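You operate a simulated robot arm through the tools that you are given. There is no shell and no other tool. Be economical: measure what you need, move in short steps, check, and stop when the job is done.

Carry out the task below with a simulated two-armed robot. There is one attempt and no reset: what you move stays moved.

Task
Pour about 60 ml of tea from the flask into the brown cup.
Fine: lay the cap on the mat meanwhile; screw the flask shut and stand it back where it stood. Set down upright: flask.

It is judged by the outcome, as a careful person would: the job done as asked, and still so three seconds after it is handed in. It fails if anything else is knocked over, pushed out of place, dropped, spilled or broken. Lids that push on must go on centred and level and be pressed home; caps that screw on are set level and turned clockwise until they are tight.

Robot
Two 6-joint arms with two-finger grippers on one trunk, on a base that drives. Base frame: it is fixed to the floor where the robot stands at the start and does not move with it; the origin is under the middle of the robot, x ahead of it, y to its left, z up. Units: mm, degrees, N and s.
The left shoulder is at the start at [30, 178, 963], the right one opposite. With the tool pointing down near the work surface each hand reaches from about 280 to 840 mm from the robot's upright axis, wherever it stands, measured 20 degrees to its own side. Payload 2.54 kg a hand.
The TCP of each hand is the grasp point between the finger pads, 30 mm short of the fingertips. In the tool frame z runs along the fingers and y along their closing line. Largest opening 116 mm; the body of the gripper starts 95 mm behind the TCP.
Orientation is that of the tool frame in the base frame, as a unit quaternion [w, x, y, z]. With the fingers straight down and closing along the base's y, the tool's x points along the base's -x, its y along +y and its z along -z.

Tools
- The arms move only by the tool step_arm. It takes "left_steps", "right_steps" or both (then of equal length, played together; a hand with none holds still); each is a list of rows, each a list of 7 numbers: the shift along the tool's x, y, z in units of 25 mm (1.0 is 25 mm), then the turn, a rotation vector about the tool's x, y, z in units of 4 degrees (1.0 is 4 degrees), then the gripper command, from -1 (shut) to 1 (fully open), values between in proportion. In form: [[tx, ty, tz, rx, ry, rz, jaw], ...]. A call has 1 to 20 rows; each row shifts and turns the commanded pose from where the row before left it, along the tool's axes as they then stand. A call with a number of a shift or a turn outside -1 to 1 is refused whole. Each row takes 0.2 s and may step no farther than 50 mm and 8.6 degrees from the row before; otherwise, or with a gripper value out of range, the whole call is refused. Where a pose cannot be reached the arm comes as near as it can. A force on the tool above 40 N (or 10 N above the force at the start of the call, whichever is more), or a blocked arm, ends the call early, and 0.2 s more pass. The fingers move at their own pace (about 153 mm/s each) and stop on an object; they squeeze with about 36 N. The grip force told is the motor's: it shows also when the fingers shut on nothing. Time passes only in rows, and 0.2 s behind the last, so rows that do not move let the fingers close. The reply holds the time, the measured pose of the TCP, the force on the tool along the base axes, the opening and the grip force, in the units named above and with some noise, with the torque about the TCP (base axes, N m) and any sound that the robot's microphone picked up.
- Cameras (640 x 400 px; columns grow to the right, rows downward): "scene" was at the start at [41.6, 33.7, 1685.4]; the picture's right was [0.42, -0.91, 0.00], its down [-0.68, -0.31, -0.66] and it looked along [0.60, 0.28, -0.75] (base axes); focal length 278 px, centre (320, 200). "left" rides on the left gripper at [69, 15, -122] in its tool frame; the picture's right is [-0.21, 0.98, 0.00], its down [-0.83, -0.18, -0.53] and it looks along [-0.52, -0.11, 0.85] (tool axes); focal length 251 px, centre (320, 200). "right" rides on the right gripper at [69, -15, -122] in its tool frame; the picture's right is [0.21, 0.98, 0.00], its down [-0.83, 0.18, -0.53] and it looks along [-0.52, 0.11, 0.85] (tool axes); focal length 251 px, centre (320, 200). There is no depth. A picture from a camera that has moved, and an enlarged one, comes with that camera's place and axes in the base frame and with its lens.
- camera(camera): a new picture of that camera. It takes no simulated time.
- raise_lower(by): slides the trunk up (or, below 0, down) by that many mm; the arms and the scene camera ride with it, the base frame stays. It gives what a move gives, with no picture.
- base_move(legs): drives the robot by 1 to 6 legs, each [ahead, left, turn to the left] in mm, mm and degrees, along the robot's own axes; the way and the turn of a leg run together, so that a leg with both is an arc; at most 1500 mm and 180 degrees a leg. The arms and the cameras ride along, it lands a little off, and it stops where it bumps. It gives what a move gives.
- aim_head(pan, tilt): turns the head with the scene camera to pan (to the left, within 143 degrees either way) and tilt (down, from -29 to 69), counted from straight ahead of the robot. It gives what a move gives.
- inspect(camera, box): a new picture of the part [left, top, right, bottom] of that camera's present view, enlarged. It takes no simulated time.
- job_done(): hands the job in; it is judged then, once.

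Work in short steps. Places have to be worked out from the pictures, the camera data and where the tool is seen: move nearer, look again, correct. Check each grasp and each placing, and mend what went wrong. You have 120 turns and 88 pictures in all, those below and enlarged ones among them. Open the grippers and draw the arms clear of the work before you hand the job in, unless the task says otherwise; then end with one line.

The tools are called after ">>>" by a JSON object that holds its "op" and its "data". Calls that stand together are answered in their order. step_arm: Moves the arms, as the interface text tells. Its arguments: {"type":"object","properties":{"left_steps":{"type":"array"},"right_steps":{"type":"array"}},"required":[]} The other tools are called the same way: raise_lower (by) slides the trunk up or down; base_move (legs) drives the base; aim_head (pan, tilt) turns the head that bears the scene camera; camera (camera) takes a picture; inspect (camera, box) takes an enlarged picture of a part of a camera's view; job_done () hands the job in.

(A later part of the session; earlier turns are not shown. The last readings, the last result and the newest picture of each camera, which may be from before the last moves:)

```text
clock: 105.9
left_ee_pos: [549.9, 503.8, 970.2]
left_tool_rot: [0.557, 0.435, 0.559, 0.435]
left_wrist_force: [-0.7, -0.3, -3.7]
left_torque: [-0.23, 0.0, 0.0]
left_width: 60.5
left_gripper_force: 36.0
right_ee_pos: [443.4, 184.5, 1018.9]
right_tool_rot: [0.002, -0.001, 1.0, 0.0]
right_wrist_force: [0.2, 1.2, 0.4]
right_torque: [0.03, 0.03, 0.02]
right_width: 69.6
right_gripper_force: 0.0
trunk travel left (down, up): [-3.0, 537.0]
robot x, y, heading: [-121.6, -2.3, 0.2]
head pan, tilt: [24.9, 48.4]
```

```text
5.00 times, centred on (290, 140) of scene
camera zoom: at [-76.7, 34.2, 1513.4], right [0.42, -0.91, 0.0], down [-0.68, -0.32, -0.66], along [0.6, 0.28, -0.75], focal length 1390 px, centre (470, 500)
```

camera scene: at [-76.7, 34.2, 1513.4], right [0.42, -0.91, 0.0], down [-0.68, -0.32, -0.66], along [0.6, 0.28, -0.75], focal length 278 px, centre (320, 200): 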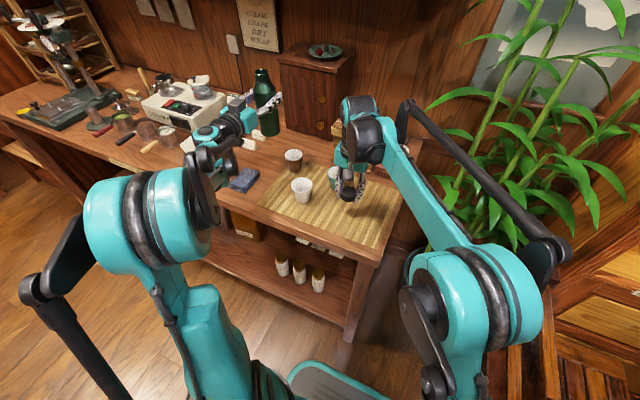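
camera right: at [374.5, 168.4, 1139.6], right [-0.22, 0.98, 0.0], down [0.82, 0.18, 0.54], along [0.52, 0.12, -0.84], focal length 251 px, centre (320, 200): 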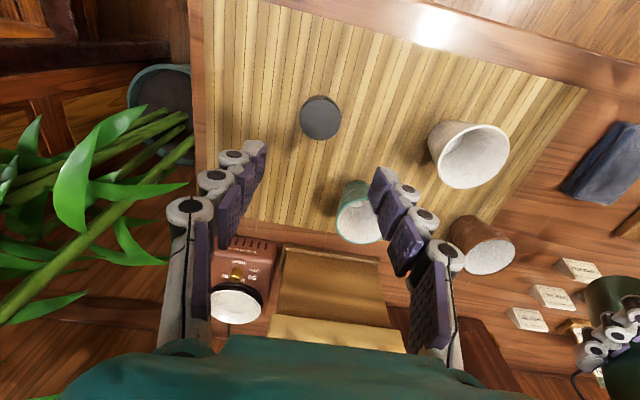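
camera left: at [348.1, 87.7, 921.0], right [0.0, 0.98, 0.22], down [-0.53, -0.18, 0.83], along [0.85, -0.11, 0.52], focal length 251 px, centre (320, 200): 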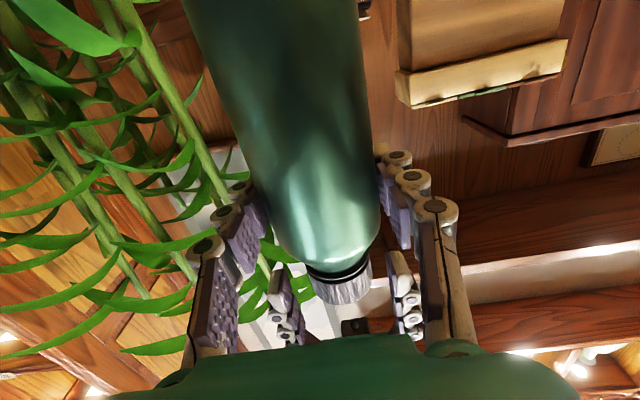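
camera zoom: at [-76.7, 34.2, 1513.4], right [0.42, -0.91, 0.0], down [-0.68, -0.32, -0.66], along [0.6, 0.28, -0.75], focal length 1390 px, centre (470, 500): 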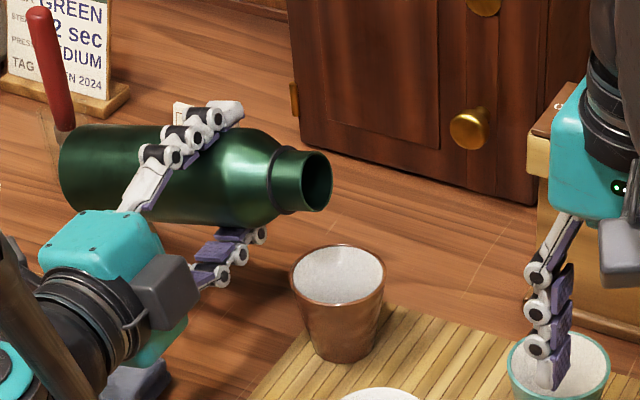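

Still nothing; flow should begin soon. Going 1.5° per step.

>>> {"op": "step_arm", "data": {"left_steps": [[0, 0, 0, 0, 0, 0.4, -1], [0, 0, 0, 0, 0, 0, -1], [0, 0, 0, 0, 0, 0.4, -1], [0, 0, 0, 0, 0, 0, -1], [0, 0, 0, 0, 0, 0, -1]]}}

>>> {"op": "inspect", "data": {"camera": "scene", "box": [250, 100, 330, 180]}}

```text
clock: 107.1
left_ee_pos: [550.4, 501.9, 970.2]
left_tool_rot: [0.545, 0.45, 0.546, 0.449]
left_wrist_force: [-0.5, -0.3, -4.6]
left_torque: [-0.22, 0.01, -0.03]
left_width: 60.6
left_gripper_force: 35.8
right_ee_pos: [442.9, 182.8, 1017.3]
right_tool_rot: [0.002, -0.001, 1.0, 0.0]
right_wrist_force: [-0.7, -0.3, 0.1]
right_torque: [0.0, 0.01, -0.01]
right_width: 69.8
right_gripper_force: 0.0
trunk travel left (down, up): [-3.0, 537.0]
robot x, y, heading: [-120.8, 0.0, 0.4]
head pan, tilt: [24.9, 48.4]
```

```text
5.00 times, centred on (290, 140) of scene
camera zoom: at [-76.7, 34.2, 1513.4], right [0.42, -0.91, 0.0], down [-0.68, -0.32, -0.66], along [0.6, 0.28, -0.75], focal length 1390 px, centre (470, 500)
```

zoom: 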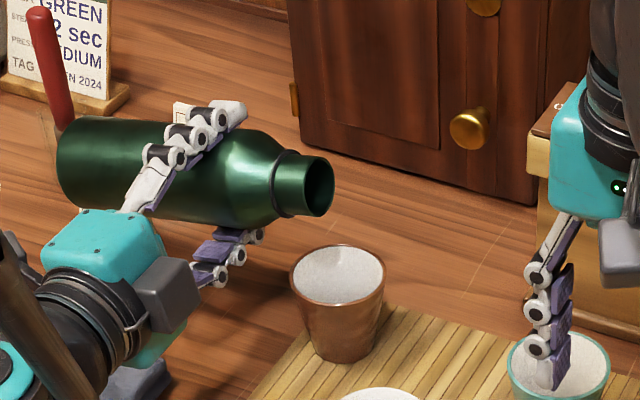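

>>> {"op": "step_arm", "data": {"left_steps": [[0, 0, 0, 0, 0, 0.4, -1], [0, 0, 0, 0, 0, 0, -1], [0, 0, 0, 0, 0, 0.4, -1], [0, 0, 0, 0, 0, 0, -1], [0, 0, 0, 0, 0, 0, -1]]}}

>>> {"op": "inspect", "data": {"camera": "scene", "box": [250, 100, 330, 180]}}

```text
clock: 108.3
left_ee_pos: [549.8, 501.2, 969.2]
left_tool_rot: [0.532, 0.466, 0.533, 0.464]
left_wrist_force: [0.4, -0.2, -4.4]
left_torque: [-0.19, 0.0, 0.0]
left_width: 60.7
left_gripper_force: 35.5
right_ee_pos: [442.8, 183.6, 1018.9]
right_tool_rot: [0.002, 0.0, 1.0, 0.0]
right_wrist_force: [0.3, 0.6, 0.5]
right_torque: [-0.03, 0.0, 0.01]
right_width: 69.6
right_gripper_force: 0.0
trunk travel left (down, up): [-3.0, 537.0]
robot x, y, heading: [-119.1, -1.8, 0.1]
head pan, tilt: [24.9, 48.4]
```

```text
5.00 times, centred on (290, 140) of scene
camera zoom: at [-76.7, 34.2, 1513.4], right [0.42, -0.91, 0.0], down [-0.68, -0.32, -0.66], along [0.6, 0.28, -0.75], focal length 1390 px, centre (470, 500)
```

zoom: 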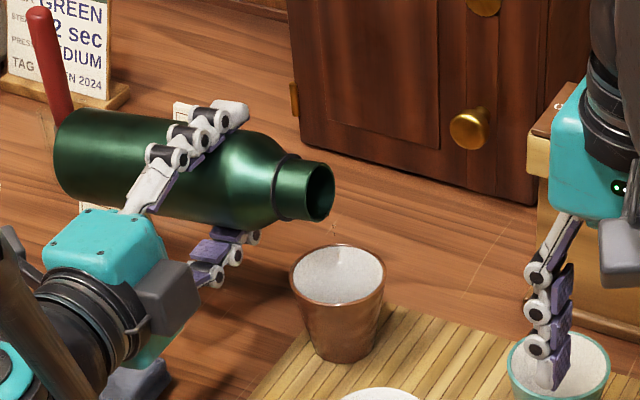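

Flow has just begun at about 82.5°, dripping into the cup. I'll add 2.4° slowly and check.

>>> {"op": "step_arm", "data": {"left_steps": [[0, 0, 0, 0, 0, 0.3, -1], [0, 0, 0, 0, 0, 0, -1], [0, 0, 0, 0, 0, 0.3, -1], [0, 0, 0, 0, 0, 0, -1], [0, 0, 0, 0, 0, 0, -1], [0, 0, 0, 0, 0, 0, -1]]}}

>>> {"op": "inspect", "data": {"camera": "scene", "box": [270, 120, 320, 170]}}

```text
clock: 109.7
left_ee_pos: [550.2, 501.2, 968.3]
left_tool_rot: [0.52, 0.477, 0.531, 0.468]
left_wrist_force: [-0.5, -0.3, -4.7]
left_torque: [-0.19, -0.02, 0.0]
left_width: 60.7
left_gripper_force: 36.0
right_ee_pos: [444.0, 184.0, 1017.3]
right_tool_rot: [0.001, -0.001, 1.0, 0.0]
right_wrist_force: [0.9, 1.3, 0.3]
right_torque: [0.02, 0.0, -0.01]
right_width: 69.5
right_gripper_force: 0.1
trunk travel left (down, up): [-3.0, 537.0]
robot x, y, heading: [-117.8, 3.3, -0.2]
head pan, tilt: [24.9, 48.4]
```

```text
8.00 times, centred on (295, 145) of scene
camera zoom: at [-76.7, 34.2, 1513.4], right [0.42, -0.91, 0.0], down [-0.68, -0.32, -0.66], along [0.6, 0.28, -0.75], focal length 2224 px, centre (520, 640)
```

zoom: 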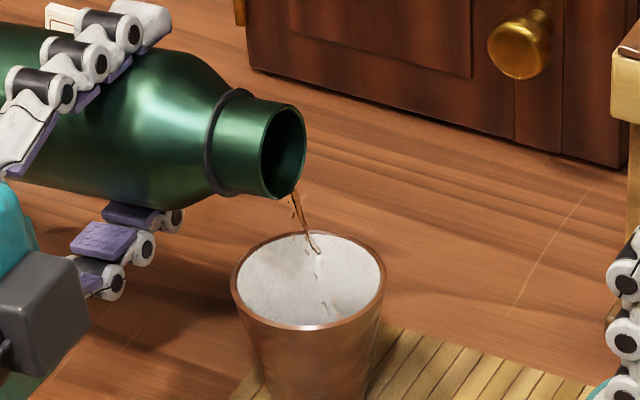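

The stream is going into the cup. I'll hold a moment and add 1.6° more, then re-check the level.

>>> {"op": "step_arm", "data": {"left_steps": [[0, 0, 0, 0, 0, 0, -1], [0, 0, 0, 0, 0, 0.4, -1], [0, 0, 0, 0, 0, 0, -1], [0, 0, 0, 0, 0, 0, -1], [0, 0, 0, 0, 0, 0, -1]]}}

>>> {"op": "inspect", "data": {"camera": "scene", "box": [270, 120, 320, 170]}}

```text
clock: 110.9
left_ee_pos: [552.1, 499.6, 968.9]
left_tool_rot: [0.512, 0.485, 0.532, 0.469]
left_wrist_force: [-0.2, -0.5, -4.7]
left_torque: [-0.19, 0.01, 0.03]
left_width: 60.7
left_gripper_force: 36.0
right_ee_pos: [443.6, 184.9, 1017.1]
right_tool_rot: [0.002, -0.001, 1.0, 0.0]
right_wrist_force: [0.1, 0.3, -0.4]
right_torque: [0.03, 0.0, -0.01]
right_width: 69.6
right_gripper_force: 0.1
trunk travel left (down, up): [-3.0, 537.0]
robot x, y, heading: [-120.5, 1.6, 0.3]
head pan, tilt: [24.9, 48.4]
```

```text
8.00 times, centred on (295, 145) of scene
camera zoom: at [-76.7, 34.2, 1513.4], right [0.42, -0.91, 0.0], down [-0.68, -0.32, -0.66], along [0.6, 0.28, -0.75], focal length 2224 px, centre (520, 640)
```

zoom: 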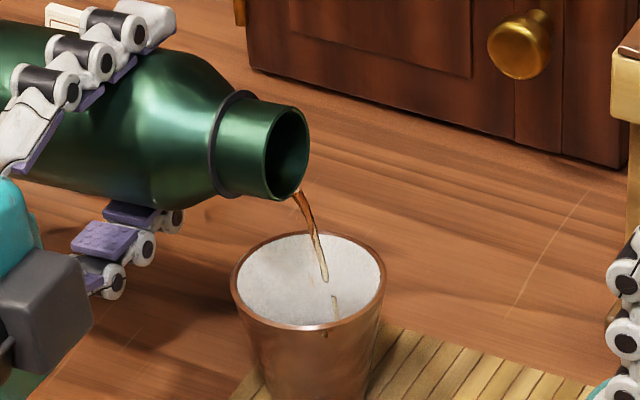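

The wrist seems near a roll limit at about 85°, but flow is steady. I'll hold 1 s and check the level from both cameras.

>>> {"op": "step_arm", "data": {"left_steps": [[0, 0, 0, 0, 0, 0, -1], [0, 0, 0, 0, 0, 0, -1], [0, 0, 0, 0, 0, 0, -1], [0, 0, 0, 0, 0, 0, -1]]}}

>>> {"op": "inspect", "data": {"camera": "scene", "box": [270, 120, 320, 170]}}

>>> {"op": "inspect", "data": {"camera": "right", "box": [420, 180, 580, 300]}}

```text
clock: 111.9
left_ee_pos: [551.2, 501.2, 969.5]
left_tool_rot: [0.513, 0.485, 0.531, 0.469]
left_wrist_force: [-0.5, 0.2, -4.5]
left_torque: [-0.19, 0.0, -0.01]
left_width: 60.5
left_gripper_force: 36.2
right_ee_pos: [443.6, 184.4, 1018.1]
right_tool_rot: [0.002, -0.002, 1.0, 0.001]
right_wrist_force: [-0.5, 0.9, -0.2]
right_torque: [-0.01, -0.01, -0.02]
right_width: 69.4
right_gripper_force: 0.1
trunk travel left (down, up): [-3.0, 537.0]
robot x, y, heading: [-120.6, -3.4, 0.2]
head pan, tilt: [24.9, 48.4]
```

```text
8.00 times, centred on (295, 145) of scene
camera zoom: at [-76.7, 34.1, 1513.4], right [0.42, -0.91, 0.0], down [-0.68, -0.32, -0.66], along [0.6, 0.28, -0.75], focal length 2224 px, centre (520, 640)
```

zoom: 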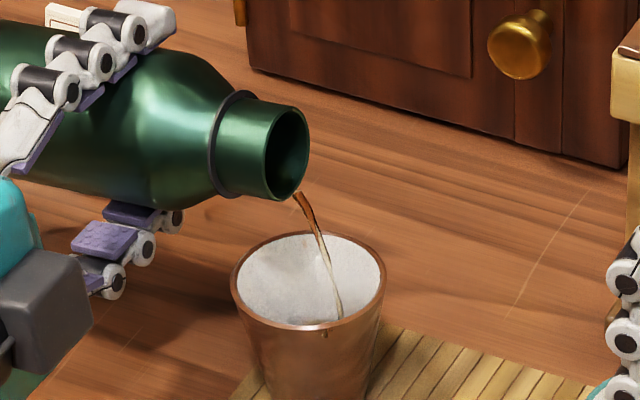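

```text
3.33 times, centred on (500, 240) of right
camera zoom: at [374.5, 168.4, 1139.6], right [-0.22, 0.98, 0.0], down [0.82, 0.18, 0.54], along [0.52, 0.12, -0.84], focal length 838 px, centre (-280, 67)
```

zoom: 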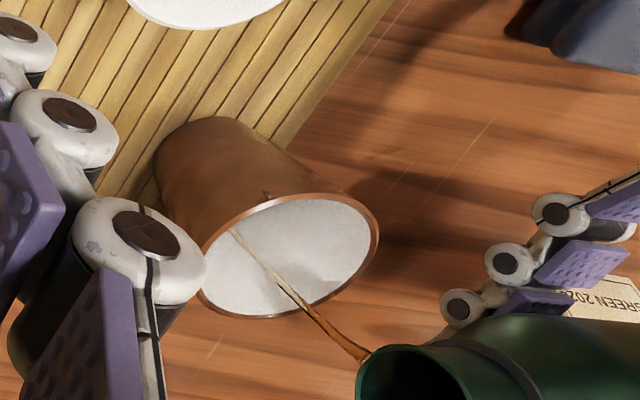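

The stream carries a little past the cup's centre, so I'll shift the flask 8 mm back (+y) while pouring continues, and hold.

>>> {"op": "step_arm", "data": {"left_steps": [[0.16, 0, 0, 0, 0, 0, -1], [0.16, 0, 0, 0, 0, 0, -1], [0, 0, 0, 0, 0, 0, -1], [0, 0, 0, 0, 0, 0, -1]]}}

>>> {"op": "inspect", "data": {"camera": "scene", "box": [275, 130, 315, 170]}}

```text
clock: 112.9
left_ee_pos: [550.6, 508.6, 969.6]
left_tool_rot: [0.512, 0.484, 0.532, 0.469]
left_wrist_force: [-0.8, 0.1, -4.0]
left_torque: [-0.17, 0.0, 0.01]
left_width: 60.4
left_gripper_force: 35.8
right_ee_pos: [443.0, 183.4, 1017.6]
right_tool_rot: [0.002, 0.0, 1.0, 0.0]
right_wrist_force: [-0.2, 0.4, -0.4]
right_torque: [0.0, 0.02, 0.02]
right_width: 69.6
right_gripper_force: 0.0
trunk travel left (down, up): [-3.0, 537.0]
robot x, y, heading: [-118.0, -0.9, 0.3]
head pan, tilt: [24.9, 48.4]
```

```text
10.00 times, centred on (295, 150) of scene
camera zoom: at [-76.7, 34.2, 1513.4], right [0.42, -0.91, 0.0], down [-0.68, -0.32, -0.66], along [0.6, 0.28, -0.75], focal length 2780 px, centre (570, 700)
```

zoom: 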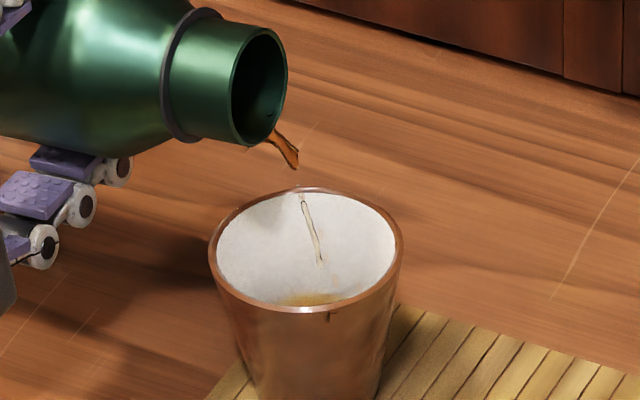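

Tea is visible in the bottom and the stream is now centred. I'll hold another second and measure the level.

>>> {"op": "step_arm", "data": {"left_steps": [[0, 0, 0, 0, 0, 0, -1], [0, 0, 0, 0, 0, 0, -1], [0, 0, 0, 0, 0, 0, -1]]}}

>>> {"op": "inspect", "data": {"camera": "scene", "box": [275, 130, 315, 170]}}

```text
clock: 113.7
left_ee_pos: [551.8, 508.0, 968.6]
left_tool_rot: [0.512, 0.484, 0.532, 0.469]
left_wrist_force: [0.3, 0.2, -3.5]
left_torque: [-0.19, 0.0, 0.01]
left_width: 60.4
left_gripper_force: 36.4
right_ee_pos: [443.7, 183.6, 1018.1]
right_tool_rot: [0.002, -0.001, 1.0, 0.0]
right_wrist_force: [0.9, -1.0, -0.5]
right_torque: [0.0, -0.01, 0.0]
right_width: 69.7
right_gripper_force: 0.0
trunk travel left (down, up): [-3.0, 537.0]
robot x, y, heading: [-117.6, -2.2, 0.1]
head pan, tilt: [24.9, 48.4]
```

```text
10.00 times, centred on (295, 150) of scene
camera zoom: at [-76.7, 34.1, 1513.4], right [0.42, -0.91, 0.0], down [-0.68, -0.32, -0.66], along [0.6, 0.28, -0.75], focal length 2780 px, centre (570, 700)
```

zoom: 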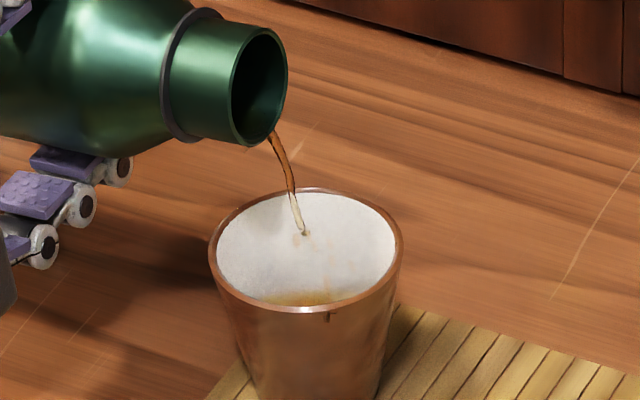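

I estimate ~37 ml now (level about 36 mm below the rim); 60 ml should be ~23 mm below the rim. Holding longer.

>>> {"op": "step_arm", "data": {"left_steps": [[0, 0, 0, 0, 0, 0, -1], [0, 0, 0, 0, 0, 0, -1], [0, 0, 0, 0, 0, 0, -1], [0, 0, 0, 0, 0, 0, -1], [0, 0, 0, 0, 0, 0, -1], [0, 0, 0, 0, 0, 0, -1], [0, 0, 0, 0, 0, 0, -1]]}}

>>> {"op": "inspect", "data": {"camera": "scene", "box": [275, 130, 315, 170]}}

```text
clock: 115.3
left_ee_pos: [550.9, 508.6, 969.8]
left_tool_rot: [0.512, 0.484, 0.532, 0.469]
left_wrist_force: [-0.6, -0.3, -4.4]
left_torque: [-0.12, 0.02, -0.01]
left_width: 60.4
left_gripper_force: 35.6
right_ee_pos: [443.5, 183.9, 1018.1]
right_tool_rot: [0.002, -0.001, 1.0, 0.0]
right_wrist_force: [0.0, 0.0, 0.0]
right_torque: [0.03, 0.01, 0.0]
right_width: 69.5
right_gripper_force: 0.0
trunk travel left (down, up): [-3.0, 537.0]
robot x, y, heading: [-116.9, 0.1, 0.0]
head pan, tilt: [24.9, 48.4]
```

```text
10.00 times, centred on (295, 150) of scene
camera zoom: at [-76.7, 34.1, 1513.4], right [0.42, -0.91, 0.0], down [-0.68, -0.32, -0.66], along [0.6, 0.28, -0.75], focal length 2780 px, centre (570, 700)
```

zoom: 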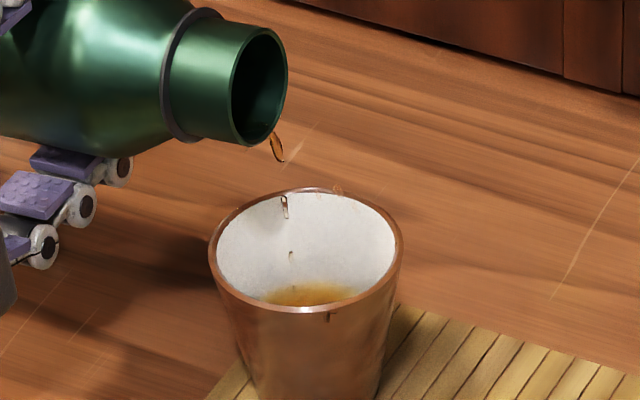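

Flow has thinned to drips at ~45 ml. I'll try tilting 2.4° more.

>>> {"op": "step_arm", "data": {"left_steps": [[-0.1, 0, 0, 0, 0, 0.3, -1], [0, 0, 0, 0, 0, 0.3, -1], [0, 0, 0, 0, 0, 0, -1], [0, 0, 0, 0, 0, 0, -1]]}}

>>> {"op": "inspect", "data": {"camera": "scene", "box": [275, 130, 315, 170]}}

```text
clock: 116.3
left_ee_pos: [550.8, 506.1, 970.5]
left_tool_rot: [0.507, 0.489, 0.532, 0.47]
left_wrist_force: [0.2, -0.1, -4.0]
left_torque: [-0.18, -0.03, 0.0]
left_width: 60.5
left_gripper_force: 35.8
left hand out of reach, approached as far as the arm can: row 1
right_ee_pos: [444.1, 184.9, 1018.6]
right_tool_rot: [0.001, -0.001, 1.0, 0.0]
right_wrist_force: [0.6, 0.4, -0.2]
right_torque: [0.0, 0.01, 0.0]
right_width: 69.5
right_gripper_force: 0.0
trunk travel left (down, up): [-3.0, 537.0]
robot x, y, heading: [-117.5, -0.1, -0.1]
head pan, tilt: [24.9, 48.4]
```

```text
10.00 times, centred on (295, 150) of scene
camera zoom: at [-76.8, 34.1, 1513.4], right [0.42, -0.91, 0.0], down [-0.68, -0.32, -0.66], along [0.6, 0.28, -0.75], focal length 2780 px, centre (570, 700)
```

zoom: 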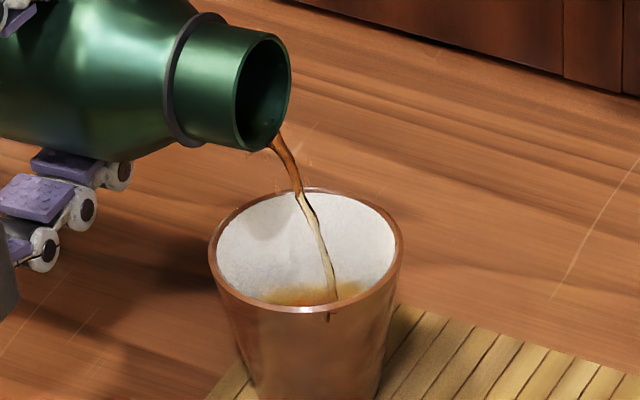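

Flow resumed. Holding about 1 s.

>>> {"op": "step_arm", "data": {"left_steps": [[0, 0, 0, 0, 0, 0, -1], [0, 0, 0, 0, 0, 0, -1], [0, 0, 0, 0, 0, 0, -1], [0, 0, 0, 0, 0, 0, -1]]}}

>>> {"op": "inspect", "data": {"camera": "scene", "box": [275, 130, 315, 170]}}

```text
clock: 117.3
left_ee_pos: [549.8, 506.7, 969.0]
left_tool_rot: [0.507, 0.49, 0.531, 0.47]
left_wrist_force: [0.5, 0.8, -3.8]
left_torque: [-0.16, 0.0, 0.0]
left_width: 60.7
left_gripper_force: 35.8
right_ee_pos: [443.6, 183.4, 1018.6]
right_tool_rot: [0.002, -0.001, 1.0, 0.0]
right_wrist_force: [0.2, 0.7, -0.5]
right_torque: [0.04, -0.01, 0.0]
right_width: 69.5
right_gripper_force: 0.1
trunk travel left (down, up): [-3.0, 537.0]
robot x, y, heading: [-115.3, 1.9, -0.1]
head pan, tilt: [24.9, 48.4]
```

```text
10.00 times, centred on (295, 150) of scene
camera zoom: at [-76.7, 34.1, 1513.4], right [0.42, -0.91, 0.0], down [-0.68, -0.32, -0.66], along [0.6, 0.28, -0.75], focal length 2780 px, centre (570, 700)
```

zoom: 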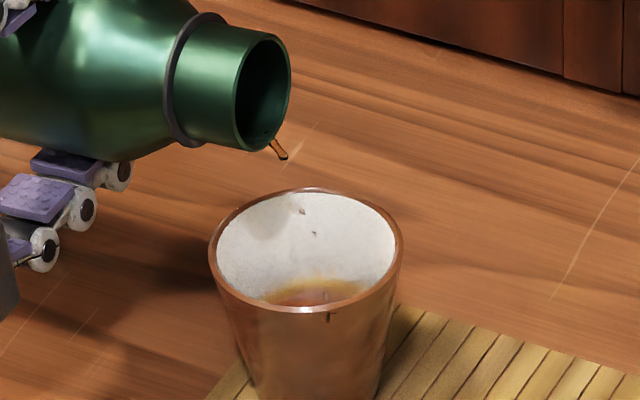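

Level ≈ 45 ml by geometry and weight. One more small tilt.

>>> {"op": "step_arm", "data": {"left_steps": [[0, 0, 0, 0, 0, 0.35, -1], [0, 0, 0, 0, 0, 0.35, -1], [0, 0, 0, 0, 0, 0, -1], [0, 0, 0, 0, 0, 0, -1], [0, 0, 0, 0, 0, 0, -1], [0, 0, 0, 0, 0, 0, -1]]}}

>>> {"op": "inspect", "data": {"camera": "scene", "box": [275, 130, 315, 170]}}

```text
clock: 118.7
left_ee_pos: [550.7, 504.5, 970.0]
left_tool_rot: [0.5, 0.496, 0.531, 0.471]
left_wrist_force: [0.4, -0.3, -4.3]
left_torque: [-0.15, -0.01, -0.03]
left_width: 60.7
left_gripper_force: 35.8
right_ee_pos: [444.3, 183.7, 1018.0]
right_tool_rot: [0.002, -0.001, 1.0, 0.0]
right_wrist_force: [0.6, -0.3, 0.2]
right_torque: [0.0, -0.03, -0.01]
right_width: 69.6
right_gripper_force: 0.1
trunk travel left (down, up): [-3.0, 537.0]
robot x, y, heading: [-119.1, 1.4, 0.1]
head pan, tilt: [24.9, 48.4]
```

```text
10.00 times, centred on (295, 150) of scene
camera zoom: at [-76.8, 34.1, 1513.4], right [0.42, -0.91, 0.0], down [-0.68, -0.32, -0.66], along [0.6, 0.28, -0.75], focal length 2780 px, centre (570, 700)
```

zoom: 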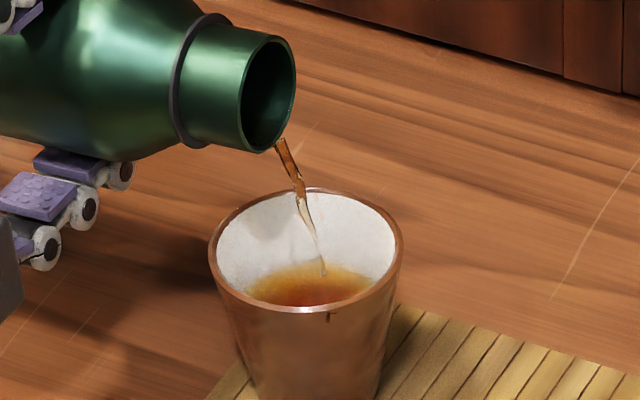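

About 52 ml now and still flowing. I'll hold briefly, then tilt back.

>>> {"op": "step_arm", "data": {"left_steps": [[0, 0, 0, 0, 0, 0, -1], [0, 0, 0, 0, 0, 0, -1], [0, 0, 0, 0, 0, -1, -1], [0, 0, 0, 0, 0, -1, -1], [0, 0, 0, 0, 0, -1, -1], [0, 0, 0, 0, 0, -1, -1], [0, 0, 0, 0, 0, 0, -1], [0, 0, 0, 0, 0, 0, -1]]}}

>>> {"op": "inspect", "data": {"camera": "scene", "box": [275, 130, 315, 170]}}

```text
clock: 120.5
left_ee_pos: [549.8, 507.5, 969.4]
left_tool_rot: [0.559, 0.426, 0.58, 0.412]
left_wrist_force: [0.1, -0.1, -3.2]
left_torque: [-0.22, 0.0, 0.03]
left_width: 60.5
left_gripper_force: 36.1
right_ee_pos: [443.3, 183.8, 1018.3]
right_tool_rot: [0.002, -0.001, 1.0, 0.0]
right_wrist_force: [-0.7, 0.3, 1.1]
right_torque: [0.0, -0.03, 0.0]
right_width: 69.6
right_gripper_force: 0.2
trunk travel left (down, up): [-3.0, 537.0]
robot x, y, heading: [-119.8, -1.1, -0.0]
head pan, tilt: [24.9, 48.4]
```

```text
10.00 times, centred on (295, 150) of scene
camera zoom: at [-76.8, 34.1, 1513.4], right [0.42, -0.91, 0.0], down [-0.68, -0.32, -0.66], along [0.6, 0.28, -0.75], focal length 2780 px, centre (570, 700)
```

zoom: 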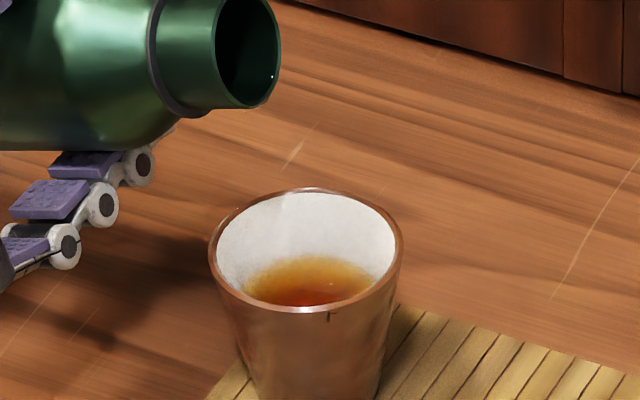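

Level is about 24 mm below the rim, ≈58–60 ml. I'll stop here and bring the flask up and upright.

>>> {"op": "step_arm", "data": {"left_steps": [[-0.25, 0.76, 0, 0, 0, 0, -1], [-0.25, 0.76, 0, 0, 0, 0, -1], [0, 0, 0, 0, 0, -1, -1], [0, 0, 0, 0, 0, -1, -1], [0, 0, 0, 0, 0, -1, -1], [0, 0, 0, 0, 0, -1, -1], [0, 0, 0, 0, 0, -1, -1], [-0.4, 0.5, 0, 0, 0, 0, -1], [-0.4, 0.5, 0, 0, 0, 0, -1], [0, 0, 0, 0, 0, -1, -1], [0, 0, 0, 0, 0, -1, -1], [0, 0, 0, 0, 0, -1, -1], [0, 0, 0, 0, 0, -1, -1], [0, 0, 0, 0, 0, -1, -1], [0, 0, 0, 0, 0, -1, -1], [0, 0, 0, 0, 0, -1, -1], [0, 0, 0, 0, 0, -1, -1], [0, 0, 0, 0, 0, -1, -1], [0, 0, 0, 0, 0, -1, -1]]}}

```text
clock: 124.5
left_ee_pos: [553.2, 504.7, 1041.7]
left_tool_rot: [0.691, 0.078, 0.715, 0.078]
left_wrist_force: [-0.4, -0.1, -4.4]
left_torque: [-0.05, 0.02, 0.0]
left_width: 60.8
left_gripper_force: 36.2
right_ee_pos: [443.2, 183.8, 1017.7]
right_tool_rot: [0.002, 0.0, 1.0, 0.0]
right_wrist_force: [-0.4, 0.5, -1.1]
right_torque: [-0.02, -0.03, 0.0]
right_width: 69.5
right_gripper_force: 0.1
trunk travel left (down, up): [-3.0, 537.0]
robot x, y, heading: [-119.2, -0.5, 0.1]
head pan, tilt: [24.9, 48.4]
```

I'll finish straightening the flask and raise it while the right hand goes down to the cap and grips it.

>>> {"op": "step_arm", "data": {"left_steps": [[0, 0, 0, 0, 0, -1, -1], [0, 0, 0, 0, 0, -1, -1], [0, 0, 0, 0, 0, -1, -1], [0, 0, 0, 0, -0.5, -0.15, -1], [-0.4, 0, 0, 0, 0, 0, -1], [-0.5, 0, 0, 0, 0, 0, -1], [-0.5, 0, 0, 0, 0, 0, -1], [-0.5, 0, 0, 0, 0, 0, -1], [-0.5, 0, 0, 0, 0, 0, -1], [-0.3, 0, 0, 0, 0, 0, -1]], "right_steps": [[0, 0, 0.9, 0, 0, 0, 0.2], [0, 0, 0.9, 0, 0, 0, 0.2], [0, 0, 0.9, 0, 0, 0, 0.2], [0, 0, 0.9, 0, 0, 0, 0.2], [0, 0, 0.9, 0, 0, 0, 0.2], [0, 0, 0.5, 0, 0, 0, 0.2], [0, 0, 0.3, 0, 0, 0, 0.2], [0, 0, 0.1, 0, 0, 0, 0.2], [0, 0, 0.05, 0, 0, 0, 0.2], [0, 0, 0, 0, 0, 0, 0.2]]}}

>>> {"op": "inspect", "data": {"camera": "scene", "box": [240, 80, 400, 220]}}

```text
clock: 126.7
left_ee_pos: [551.9, 505.8, 1109.6]
left_tool_rot: [0.707, 0.0, 0.707, 0.004]
left_wrist_force: [-1.2, 0.1, -4.2]
left_torque: [0.01, 0.01, 0.0]
left_width: 60.3
left_gripper_force: 36.0
right_ee_pos: [444.2, 186.1, 880.2]
right_tool_rot: [0.001, -0.002, 1.0, 0.0]
right_wrist_force: [0.3, 0.5, -0.2]
right_torque: [-0.01, 0.01, 0.0]
right_width: 69.4
right_gripper_force: 0.1
trunk travel left (down, up): [-3.0, 537.0]
robot x, y, heading: [-120.3, 0.9, 0.3]
head pan, tilt: [24.9, 48.4]
```

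```text
2.86 times, centred on (320, 150) of scene
camera zoom: at [-76.9, 34.0, 1513.4], right [0.42, -0.91, 0.0], down [-0.68, -0.32, -0.66], along [0.6, 0.28, -0.75], focal length 794 px, centre (320, 343)
```

zoom: 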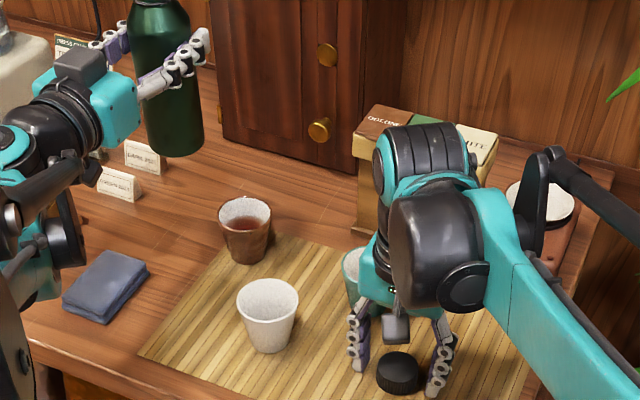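

Everything is dry and the fingers straddle the cap. Grip it, rise and carry it to the right side.

>>> {"op": "step_arm", "data": {"right_steps": [[0, 0, 0, 0, 0, 0, -0.1], [0, 0, 0, 0, 0, 0, -1], [0, 0, 0, 0, 0, 0, -1], [0, 0, -0.5, 0, 0, 0, -1], [0, 0, -1, 0, 0, 0, -1], [0, 0, -1, 0, 0, 0, -1], [0, 0, -1, 0, 0, 0, -1], [0, 0, -1, 0, 0, 0, -1], [0, 0, -1, 0, 0, 0, -1], [0, 0, -1, 0, 0, 0, -1], [0, -1, -0.3, 0, 0, 0, -1], [0, -1, -0.3, 0, 0, 0, -1], [0, -1, -0.3, 0, 0, 0, -1], [0, -1, -0.3, 0, 0, 0, -1], [0, -1, -0.3, 0, 0, 0, -1], [0, -1, -0.3, 0, 0, 0, -1], [0, -1, -0.3, 0, 0, 0, -1], [0, -1, -0.3, 0, 0, 0, -1], [0, -1, -0.3, 0, 0, 0, -1], [0, -1, 0, 0, 0, 0, -1]]}}

>>> {"op": "camera", "data": {"camera": "right"}}

```text
clock: 130.9
left_ee_pos: [551.5, 505.7, 1108.3]
left_tool_rot: [0.707, 0.001, 0.707, 0.002]
left_wrist_force: [-0.2, 0.5, -4.5]
left_torque: [0.01, 0.03, 0.0]
left_width: 60.1
left_gripper_force: 36.1
right_ee_pos: [442.8, -67.6, 1109.2]
right_tool_rot: [0.002, -0.001, 1.0, 0.0]
right_wrist_force: [-0.3, -0.3, -0.2]
right_torque: [0.01, -0.02, 0.01]
right_width: 40.3
right_gripper_force: 36.6
trunk travel left (down, up): [-3.0, 537.0]
robot x, y, heading: [-120.9, 2.7, 0.0]
head pan, tilt: [24.9, 48.4]
```

```text
25 pictures are left
camera right: at [373.1, -82.9, 1231.8], right [-0.22, 0.98, 0.0], down [0.82, 0.18, 0.54], along [0.52, 0.12, -0.84], focal length 251 px, centre (320, 200)
```

right: 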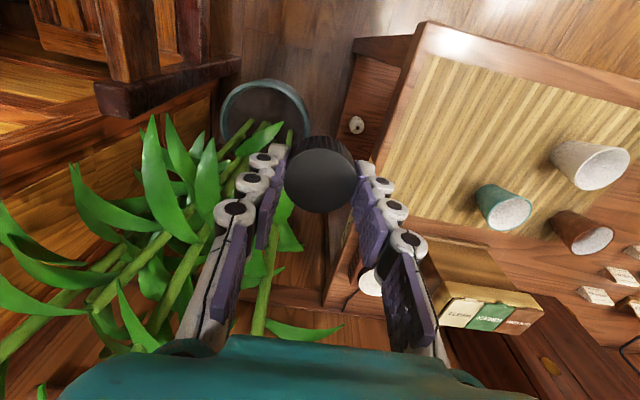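

Cap held as before. The left returns to the unscrewing pose's xy while the right wrist winds counter-clockwise.

>>> {"op": "step_arm", "data": {"left_steps": [[0, -0.3, -0.162, 0, 0, 0, -1], [0, -0.5, -0.162, 0, 0, 0, -1], [0, -0.7, -0.162, 0, 0, 0, -1], [0, -0.9, -0.162, 0, 0, 0, -1], [0, -1, -0.162, 0, 0, 0, -1], [0, -1, -0.162, 0, 0, 0, -1], [0, -1, -0.162, 0, 0, 0, -1], [0, -1, -0.162, 0, 0, 0, -1], [0, -1, -0.162, 0, 0, 0, -1], [0, -1, -0.162, 0, 0, 0, -1], [0, -1, -0.162, 0, 0, 0, -1], [0, -1, -0.162, 0, 0, 0, -1], [0, -1, -0.162, 0, 0, 0, -1], [0, -1, -0.162, 0, 0, 0, -1], [0, -1, -0.162, 0, 0, 0, -1], [0, -1, -0.162, 0, 0, 0, -1], [0, -1, -0.162, 0, 0, 0, -1], [0, -0.84, -0.162, 0, 0, 0, -1], [0, -0.7, -0.162, 0, 0, 0, -1], [0, -0.4, -0.162, 0, 0, 0, -1]], "right_steps": [[0, 0, 0, 0, 0, -1, -1], [0, 0, 0, 0, 0, -1, -1], [0, 0, 0, 0, 0, -1, -1], [0, 0, 0, 0, 0, -1, -1], [0, 0, 0, 0, 0, -1, -1], [0, 0, 0, 0, 0, -1, -1], [0, 0, 0, 0, 0, -1, -1], [0, 0, 0, 0, 0, -1, -1], [0, 0, 0, 0, 0, -1, -1], [0, 0, 0, 0, 0, -1, -1], [0, 0, 0, 0, 0, -1, -1], [0, 0, 0, 0, 0, -1, -1], [0, 0, 0, 0, 0, -1, -1], [0, 0, 0, 0, 0, -1, -1], [0, 0, 0, 0, 0, -1, -1], [0, 0, 0, 0, 0, -1, -1], [0, 0, 0, 0, 0, -1, -1], [0, 0, 0, 0, 0, -1, -1], [0, 0, 0, 0, 0, -1, -1], [0, 0, 0, 0, 0, -1, -1]]}}

>>> {"op": "step_arm", "data": {"left_steps": [[0.2, 0, 0, 0, 0, 0, -1], [0.4, 0, 0, 0, 0, 0, -1], [0.5, 0, 0, 0, 0, 0, -1], [0.5, 0, 0, 0, 0, 0, -1], [0.5, 0, 0, 0, 0, 0, -1], [0.5, 0, 0, 0, 0, 0, -1], [0.5, 0, 0, 0, 0, 0, -1], [0.5, 0, 0, 0, 0, 0, -1], [0.5, 0, 0, 0, 0, 0, -1], [0.4, 0, 0, 0, 0, 0, -1], [0.25, 0, 0, 0, 0, 0, -1], [0, 0, 0, 0, 0, 0, -1], [0, 0, 0, 0, 0, 0, -1], [0, 0, 0, 0, 0, 0, -1], [0, 0, 0, 0, 0, 0, -1], [0, 0, 0, 0, 0, 0, -1], [0, 0, 0, 0, 0, 0, -1], [0, 0, 0, 0, 0, 0, -1], [0, 0, 0, 0, 0, 0, -1], [0, 0, 0, 0, 0, 0, -1]], "right_steps": [[0, 0, 0, 0, 0, -1, -1], [0, 0, 0, 0, 0, -1, -1], [0, 0, 0, 0, 0, -1, -1], [0, 0, 0, 0, 0, -1, -1], [0, 0, 0, 0, 0, -1, -1], [0, 0, 0, 0, 0, -1, -1], [0, 0, 0, 0, 0, -1, -1], [0, 0, 0, 0, 0, -1, -1], [0, 0, 0, 0, 0, -1, -1], [0, 0, 0, 0, 0, -1, -1], [0, 0, 0, 0, 0, -1, -1], [0, 0, 0, 0, 0, -1, -1], [0, 0, 0, 0, 0, -1, -1], [0, 0, 0, 0, 0, -1, -1], [0, 0, 0, 0, 0, -1, -1], [0, 0, 0, 0, 0, -1, -1], [0, 0, 0, 0, 0, -1, -1], [0, 0, 0, 0, 0, -1, -1], [0, 0, 0, 0, 0, -1, -1], [0, 0, 0, 0, 0, -1, -1]]}}

```text
clock: 135.1
left_ee_pos: [473.3, 70.7, 1108.7]
left_tool_rot: [0.707, 0.0, 0.707, 0.002]
left_wrist_force: [0.4, 0.1, -2.6]
left_torque: [-0.02, -0.02, 0.03]
left_width: 60.2
left_gripper_force: 36.0
right_ee_pos: [443.1, -66.2, 1109.8]
right_tool_rot: [0.002, -0.643, 0.765, -0.001]
right_wrist_force: [-0.4, -0.2, -0.8]
right_torque: [0.04, 0.02, -0.03]
right_width: 40.2
right_gripper_force: 36.0
trunk travel left (down, up): [-3.0, 537.0]
robot x, y, heading: [-116.8, -0.2, 0.1]
head pan, tilt: [24.9, 48.4]
```

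```text
clock: 139.3
left_ee_pos: [473.2, 71.4, 988.6]
left_tool_rot: [0.707, -0.001, 0.707, 0.003]
left_wrist_force: [0.5, -0.3, -3.3]
left_torque: [0.0, 0.01, 0.07]
left_width: 60.5
left_gripper_force: 36.0
right_ee_pos: [442.4, -65.7, 1111.2]
right_tool_rot: [-0.001, 0.985, -0.172, 0.002]
right_wrist_force: [0.0, 0.3, -0.6]
right_torque: [0.0, 0.02, 0.0]
right_width: 40.4
right_gripper_force: 35.8
trunk travel left (down, up): [-3.0, 537.0]
robot x, y, heading: [-116.8, -2.2, 0.1]
head pan, tilt: [24.9, 48.4]
```

Both are in position. I'll bring the cap over the flask mouth at z≈1111 and check alignment with the left camera before lowering.

>>> {"op": "step_arm", "data": {"right_steps": [[-0.0964, -0.8, 0, 0, 0, 0, -1], [-0.0964, -0.8, 0, 0, 0, 0, -1], [-0.0964, -0.8, 0, 0, 0, 0, -1], [-0.0964, -0.8, 0, 0, 0, 0, -1], [-0.0964, -0.8, 0, 0, 0, 0, -1], [-0.0964, -0.8, 0, 0, 0, 0, -1], [-0.0964, -0.79, 0, 0, 0, 0, -1], [0, 0, 0, 0, 0, 0, -1]]}}

>>> {"op": "inspect", "data": {"camera": "left", "box": [200, 200, 520, 400]}}

>>> {"op": "inspect", "data": {"camera": "scene", "box": [340, 70, 460, 170]}}

```text
clock: 141.1
left_ee_pos: [473.7, 72.2, 989.7]
left_tool_rot: [0.707, 0.001, 0.707, 0.001]
left_wrist_force: [0.2, -0.4, -4.6]
left_torque: [0.01, -0.01, -0.01]
left_width: 60.3
left_gripper_force: 35.7
right_ee_pos: [473.7, 71.6, 1109.4]
right_tool_rot: [-0.001, 0.985, -0.173, 0.001]
right_wrist_force: [-0.2, 0.5, 0.6]
right_torque: [-0.01, -0.01, 0.0]
right_width: 40.5
right_gripper_force: 36.2
trunk travel left (down, up): [-3.0, 537.0]
robot x, y, heading: [-118.1, 1.3, 0.2]
head pan, tilt: [24.9, 48.4]
```

```text
2.00 times, centred on (360, 300) of left
camera zoom: at [351.0, 85.8, 920.4], right [0.0, 0.98, 0.22], down [-0.53, -0.19, 0.82], along [0.85, -0.11, 0.52], focal length 503 px, centre (240, 0)
```

zoom: 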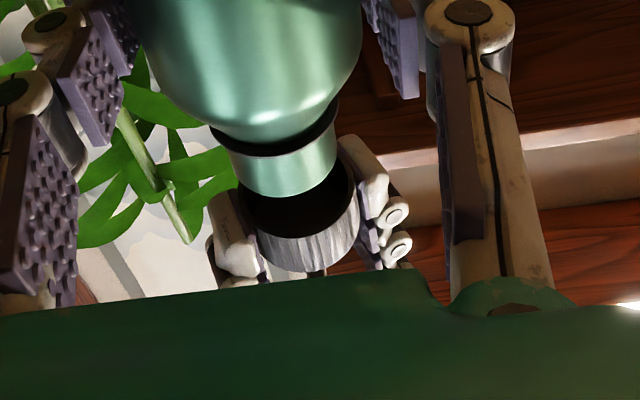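

```text
4.00 times, centred on (400, 120) of scene
camera zoom: at [-76.9, 33.5, 1513.4], right [0.42, -0.91, 0.0], down [-0.68, -0.32, -0.66], along [0.6, 0.28, -0.75], focal length 1112 px, centre (0, 520)
```

zoom: 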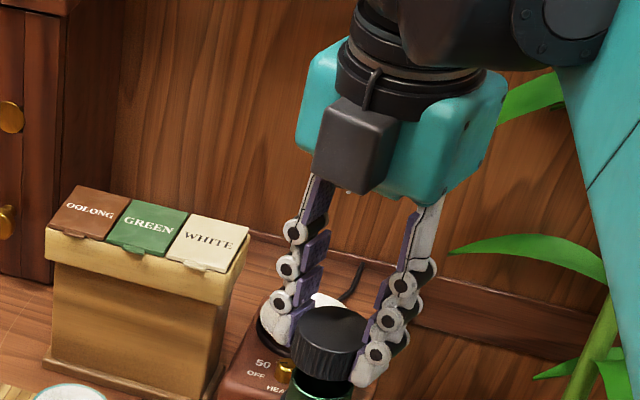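

The axis lines up. I'll lower to z≈1080, then finely until light contact.

>>> {"op": "step_arm", "data": {"right_steps": [[0, 0, 0.4, 0, 0, 0, -1], [0, 0, 0.4, 0, 0, 0, -1], [0, 0, 0.3, 0, 0, 0, -1], [0, 0, 0.1, 0, 0, 0, -1], [0, 0, 0.08, 0, 0, 0, -1], [0, 0, 0, 0, 0, 0, -1]]}}

```text
clock: 142.5
left_ee_pos: [473.2, 72.2, 989.8]
left_tool_rot: [0.707, 0.0, 0.707, 0.003]
left_wrist_force: [0.1, -0.8, -4.5]
left_torque: [0.02, -0.01, -0.01]
left_width: 60.3
left_gripper_force: 35.9
right_ee_pos: [475.6, 71.0, 1079.3]
right_tool_rot: [-0.001, 0.985, -0.173, 0.002]
right_wrist_force: [-0.3, 0.1, 0.3]
right_torque: [-0.04, -0.01, -0.02]
right_width: 40.9
right_gripper_force: 36.6
trunk travel left (down, up): [-3.0, 537.0]
robot x, y, heading: [-119.1, -1.1, -0.0]
head pan, tilt: [24.9, 48.4]
```

>>> {"op": "step_arm", "data": {"right_steps": [[0, 0, 0.06, 0, 0, 0, -1], [0, 0, 0.06, 0, 0, 0, -1], [0, 0, 0.06, 0, 0, 0, -1], [0, 0, 0.04, 0, 0, 0, -1], [0, 0, 0, 0, 0, 0, -1]]}}

```text
clock: 143.7
left_ee_pos: [472.7, 71.3, 988.7]
left_tool_rot: [0.707, 0.0, 0.707, 0.002]
left_wrist_force: [8.1, -0.3, -32.2]
left_torque: [-0.05, 0.23, 0.03]
left_width: 60.7
left_gripper_force: 36.1
right_ee_pos: [475.7, 71.4, 1072.9]
right_tool_rot: [-0.001, 0.985, -0.173, 0.001]
right_wrist_force: [-8.0, 0.4, 27.0]
right_torque: [0.08, 0.43, -0.03]
right_width: 40.5
right_gripper_force: 36.5
trunk travel left (down, up): [-3.0, 537.0]
robot x, y, heading: [-115.7, 1.7, 0.0]
head pan, tilt: [24.9, 48.4]
```

Contact at z≈1073 with a 27 N push. I'll ease to a light press, centre slightly, and start turning clockwise.

>>> {"op": "step_arm", "data": {"right_steps": [[-0.045, 0.016, -0.07, 0, 0, 0, -1], [0, 0, 0, 0, 0, 1, -1], [0, 0, 0, 0, 0, 1, -1], [0, 0, 0, 0, 0, 1, -1], [0, 0, 0, 0, 0, 1, -1], [0, 0, 0.01, 0, 0, 1, -1], [0, 0, 0, 0, 0, 1, -1], [0, 0, 0, 0, 0, 1, -1], [0, 0, 0, 0, 0, 1, -1], [0, 0, 0, 0, 0, 1, -1], [0, 0, 0.01, 0, 0, 1, -1], [0, 0, 0, 0, 0, 1, -1], [0, 0, 0, 0, 0, 1, -1], [0, 0, 0, 0, 0, 1, -1], [0, 0, 0, 0, 0, 1, -1], [0, 0, 0.01, 0, 0, 1, -1], [0, 0, 0, 0, 0, 1, -1], [0, 0, 0, 0, 0, 1, -1], [0, 0, 0, 0, 0, 1, -1]]}}

```text
clock: 147.7
left_ee_pos: [472.7, 71.1, 989.8]
left_tool_rot: [0.707, 0.0, 0.707, 0.001]
left_wrist_force: [-3.1, -2.4, -1.6]
left_torque: [0.18, -0.3, -0.01]
left_width: 60.3
left_gripper_force: 35.8
right_ee_pos: [475.5, 70.8, 1075.0]
right_tool_rot: [0.002, -0.695, 0.719, -0.001]
right_wrist_force: [4.4, 0.9, -1.8]
right_torque: [-0.03, -0.06, -0.05]
right_width: 40.6
right_gripper_force: 36.4
trunk travel left (down, up): [-3.0, 537.0]
robot x, y, heading: [-120.4, -0.6, 0.0]
head pan, tilt: [24.9, 48.4]
```

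The threads appear engaged, with a slight downward pull. Continuing clockwise.

>>> {"op": "step_arm", "data": {"right_steps": [[0, 0, 0.03, 0, 0, 1, -1], [0, 0, 0, 0, 0, 1, -1], [0, 0, 0, 0, 0, 1, -1], [0, 0, 0.01, 0, 0, 1, -1], [0, 0, 0, 0, 0, 1, -1], [0, 0, 0, 0, 0, 1, -1], [0, 0, 0, 0, 0, 1, -1], [0, 0, 0.01, 0, 0, 1, -1], [0, 0, 0, 0, 0, 1, -1], [0, 0, 0, 0, 0, 1, -1], [0, 0, 0, 0, 0, 1, -1], [0, 0, 0.01, 0, 0, 1, -1], [0, 0, 0, 0, 0, 1, -1], [0, 0, 0, 0, 0, 1, -1], [0, 0, 0, 0, 0, 1, -1], [0, 0, 0.01, 0, 0, 1, -1], [0, 0, 0, 0, 0, 1, -1], [0, 0, 0, 0, 0, 1, -1], [0, 0, 0, 0, 0, 1, -1], [0, 0, 0, 0, 0, 1, -1]]}}

>>> {"op": "inspect", "data": {"camera": "left", "box": [200, 200, 520, 400]}}

```text
clock: 151.9
left_ee_pos: [473.8, 72.0, 989.5]
left_tool_rot: [0.707, 0.0, 0.707, 0.003]
left_wrist_force: [1.1, 3.3, -2.4]
left_torque: [-0.24, 0.04, -0.04]
left_width: 60.4
left_gripper_force: 36.3
right_ee_pos: [474.0, 71.1, 1072.5]
right_tool_rot: [0.002, -0.07, 0.998, 0.0]
right_wrist_force: [-0.9, -3.7, -0.3]
right_torque: [-0.14, 0.1, -0.01]
right_width: 41.0
right_gripper_force: 36.5
trunk travel left (down, up): [-3.0, 537.0]
robot x, y, heading: [-118.1, -1.6, 0.2]
head pan, tilt: [24.9, 48.4]
```

```text
2.00 times, centred on (360, 300) of left
camera zoom: at [351.0, 86.1, 920.4], right [0.0, 0.98, 0.22], down [-0.53, -0.19, 0.82], along [0.85, -0.11, 0.52], focal length 503 px, centre (240, 0)
```

zoom: 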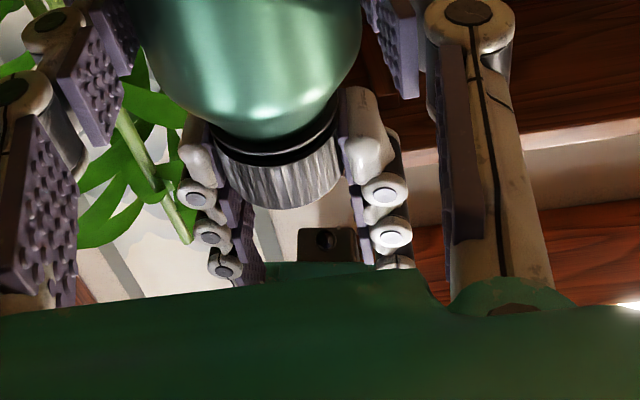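

The cap sits level and is closing. Continuing clockwise another 80°.

>>> {"op": "step_arm", "data": {"right_steps": [[0, 0, 0, 0, 0, 1, -1], [0, 0, 0, 0, 0, 1, -1], [0, 0, 0, 0, 0, 1, -1], [0, 0, 0.01, 0, 0, 1, -1], [0, 0, 0, 0, 0, 1, -1], [0, 0, 0, 0, 0, 1, -1], [0, 0, 0, 0, 0, 1, -1], [0, 0, 0.01, 0, 0, 1, -1], [0, 0, 0, 0, 0, 1, -1], [0, 0, 0, 0, 0, 1, -1], [0, 0, 0, 0, 0, 1, -1], [0, 0, 0.01, 0, 0, 1, -1], [0, 0, 0, 0, 0, 1, -1], [0, 0, 0, 0, 0, 1, -1], [0, 0, 0, 0, 0, 1, -1], [0, 0, 0.01, 0, 0, 1, -1], [0, 0, 0, 0, 0, 1, -1], [0, 0, 0, 0, 0, 1, -1], [0, 0, 0, 0, 0, 1, -1], [0, 0, 0, 0, 0, 1, -1]]}}

```text
clock: 156.1
left_ee_pos: [474.6, 70.2, 989.4]
left_tool_rot: [0.707, 0.001, 0.707, 0.001]
left_wrist_force: [-8.0, 1.4, -2.1]
left_torque: [-0.06, -0.39, 0.02]
left_width: 60.6
left_gripper_force: 36.2
right_ee_pos: [474.5, 71.1, 1071.9]
right_tool_rot: [0.002, 0.588, 0.809, 0.002]
right_wrist_force: [7.3, -2.7, -0.7]
right_torque: [-0.06, -0.17, 0.0]
right_width: 40.6
right_gripper_force: 36.3
trunk travel left (down, up): [-3.0, 537.0]
robot x, y, heading: [-118.4, 0.5, 0.1]
head pan, tilt: [24.9, 48.4]
```

>>> {"op": "step_arm", "data": {"right_steps": [[0, 0, 0, 0, 0, 1, -1], [0, 0, 0, 0, 0, 1, -1], [0, 0, 0, 0, 0, 1, -1], [0, 0, 0.01, 0, 0, 1, -1], [0, 0, 0, 0, 0, 1, -1], [0, 0, 0, 0, 0, 1, -1], [0, 0, 0, 0, 0, 1, -1], [0, 0, 0.01, 0, 0, 1, -1], [0, 0, 0, 0, 0, 1, -1], [0, 0, 0, 0, 0, 1, -1], [0, 0, 0, 0, 0, 1, -1], [0, 0, 0.01, 0, 0, 1, -1], [0, 0, 0, 0, 0, 1, -1], [0, 0, 0, 0, 0, 1, -1]]}}

```text
clock: 159.1
left_ee_pos: [474.0, 71.4, 988.8]
left_tool_rot: [0.707, 0.001, 0.707, 0.001]
left_wrist_force: [4.1, -0.6, -2.7]
left_torque: [0.06, 0.25, -1.04]
left_width: 61.0
left_gripper_force: 36.2
right_ee_pos: [473.9, 70.9, 1071.0]
right_tool_rot: [0.0, 0.899, 0.438, 0.001]
right_wrist_force: [-2.9, 1.3, -0.1]
right_torque: [0.02, 0.11, 1.01]
right_width: 40.7
right_gripper_force: 35.9
trunk travel left (down, up): [-3.0, 537.0]
robot x, y, heading: [-117.7, 0.9, -0.3]
head pan, tilt: [24.9, 48.4]
```

Torque has jumped to 1.0 N·m, so it's tightening. I'll turn a touch more and look at the seat.

>>> {"op": "step_arm", "data": {"right_steps": [[0, 0, 0, 0, 0, 1, -1], [0, 0, 0, 0, 0, 1, -1], [0, 0, 0, 0, 0, 0, -1]]}}

>>> {"op": "inspect", "data": {"camera": "left", "box": [200, 200, 520, 400]}}

```text
clock: 159.9
left_ee_pos: [474.0, 73.2, 989.3]
left_tool_rot: [0.707, 0.001, 0.707, 0.002]
left_wrist_force: [7.9, -2.4, -2.6]
left_torque: [0.14, 0.47, -0.67]
left_width: 61.2
left_gripper_force: 35.7
right_ee_pos: [474.0, 71.7, 1071.0]
right_tool_rot: [0.0, 0.927, 0.375, 0.002]
right_wrist_force: [-8.2, 2.5, -1.2]
right_torque: [0.06, 0.22, 0.68]
right_width: 40.3
right_gripper_force: 36.1
trunk travel left (down, up): [-3.0, 537.0]
robot x, y, heading: [-119.2, 1.3, 0.2]
head pan, tilt: [24.9, 48.4]
```

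```text
2.00 times, centred on (360, 300) of left
camera zoom: at [351.1, 85.9, 920.4], right [0.0, 0.98, 0.22], down [-0.53, -0.19, 0.82], along [0.85, -0.11, 0.52], focal length 503 px, centre (240, 0)
```

zoom: 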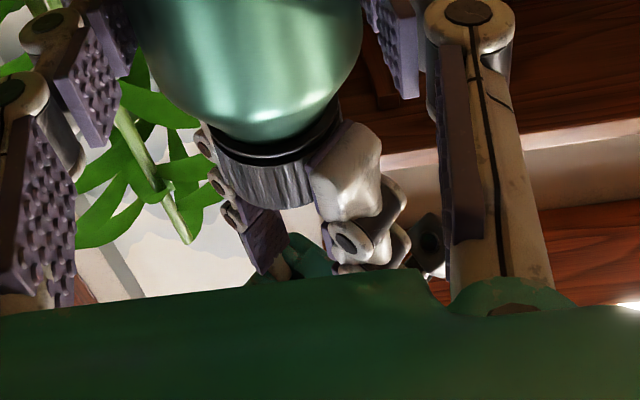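

The cap looks fully seated. I'll verify by re-gripping 40° back and turning again; an immediate torque rise means tight.

>>> {"op": "step_arm", "data": {"right_steps": [[0, 0, 0, 0, 0, 0, 0], [0, 0, 0, 0, 0, 0, 0], [0, 0, 0, 0, 0, -1, 0], [0, 0, 0, 0, 0, -1, 0], [0, 0, 0, 0, 0, -1, 0], [0, 0, 0, 0, 0, -1, 0], [0, 0, 0, 0, 0, -1, 0], [0, 0, 0, 0, 0, -1, 0], [0, 0, 0, 0, 0, -1, 0], [0, 0, 0, 0, 0, -1, 0], [0, 0, 0, 0, 0, -1, 0], [0, 0, 0, 0, 0, -1, 0], [0, 0, 0, 0, 0, 0, -1], [0, 0, 0, 0, 0, 0, -1], [0, 0, 0, 0, 0, 0, -1], [0, 0, 0, 0, 0, 1, -1], [0, 0, 0, 0, 0, 1, -1], [0, 0, 0, 0, 0, 1, -1]]}}

```text
clock: 163.7
left_ee_pos: [473.4, 70.3, 989.5]
left_tool_rot: [0.707, 0.001, 0.707, 0.001]
left_wrist_force: [15.7, 5.0, -5.1]
left_torque: [-0.25, 0.87, -0.95]
left_width: 61.2
left_gripper_force: 36.2
right_ee_pos: [474.1, 71.6, 1072.8]
right_tool_rot: [0.0, 0.809, 0.588, 0.001]
right_wrist_force: [-16.2, -4.2, 2.0]
right_torque: [-0.15, 0.44, 0.97]
right_width: 40.8
right_gripper_force: 35.9
trunk travel left (down, up): [-3.0, 537.0]
robot x, y, heading: [-120.9, 0.6, 0.1]
head pan, tilt: [24.9, 48.4]
```

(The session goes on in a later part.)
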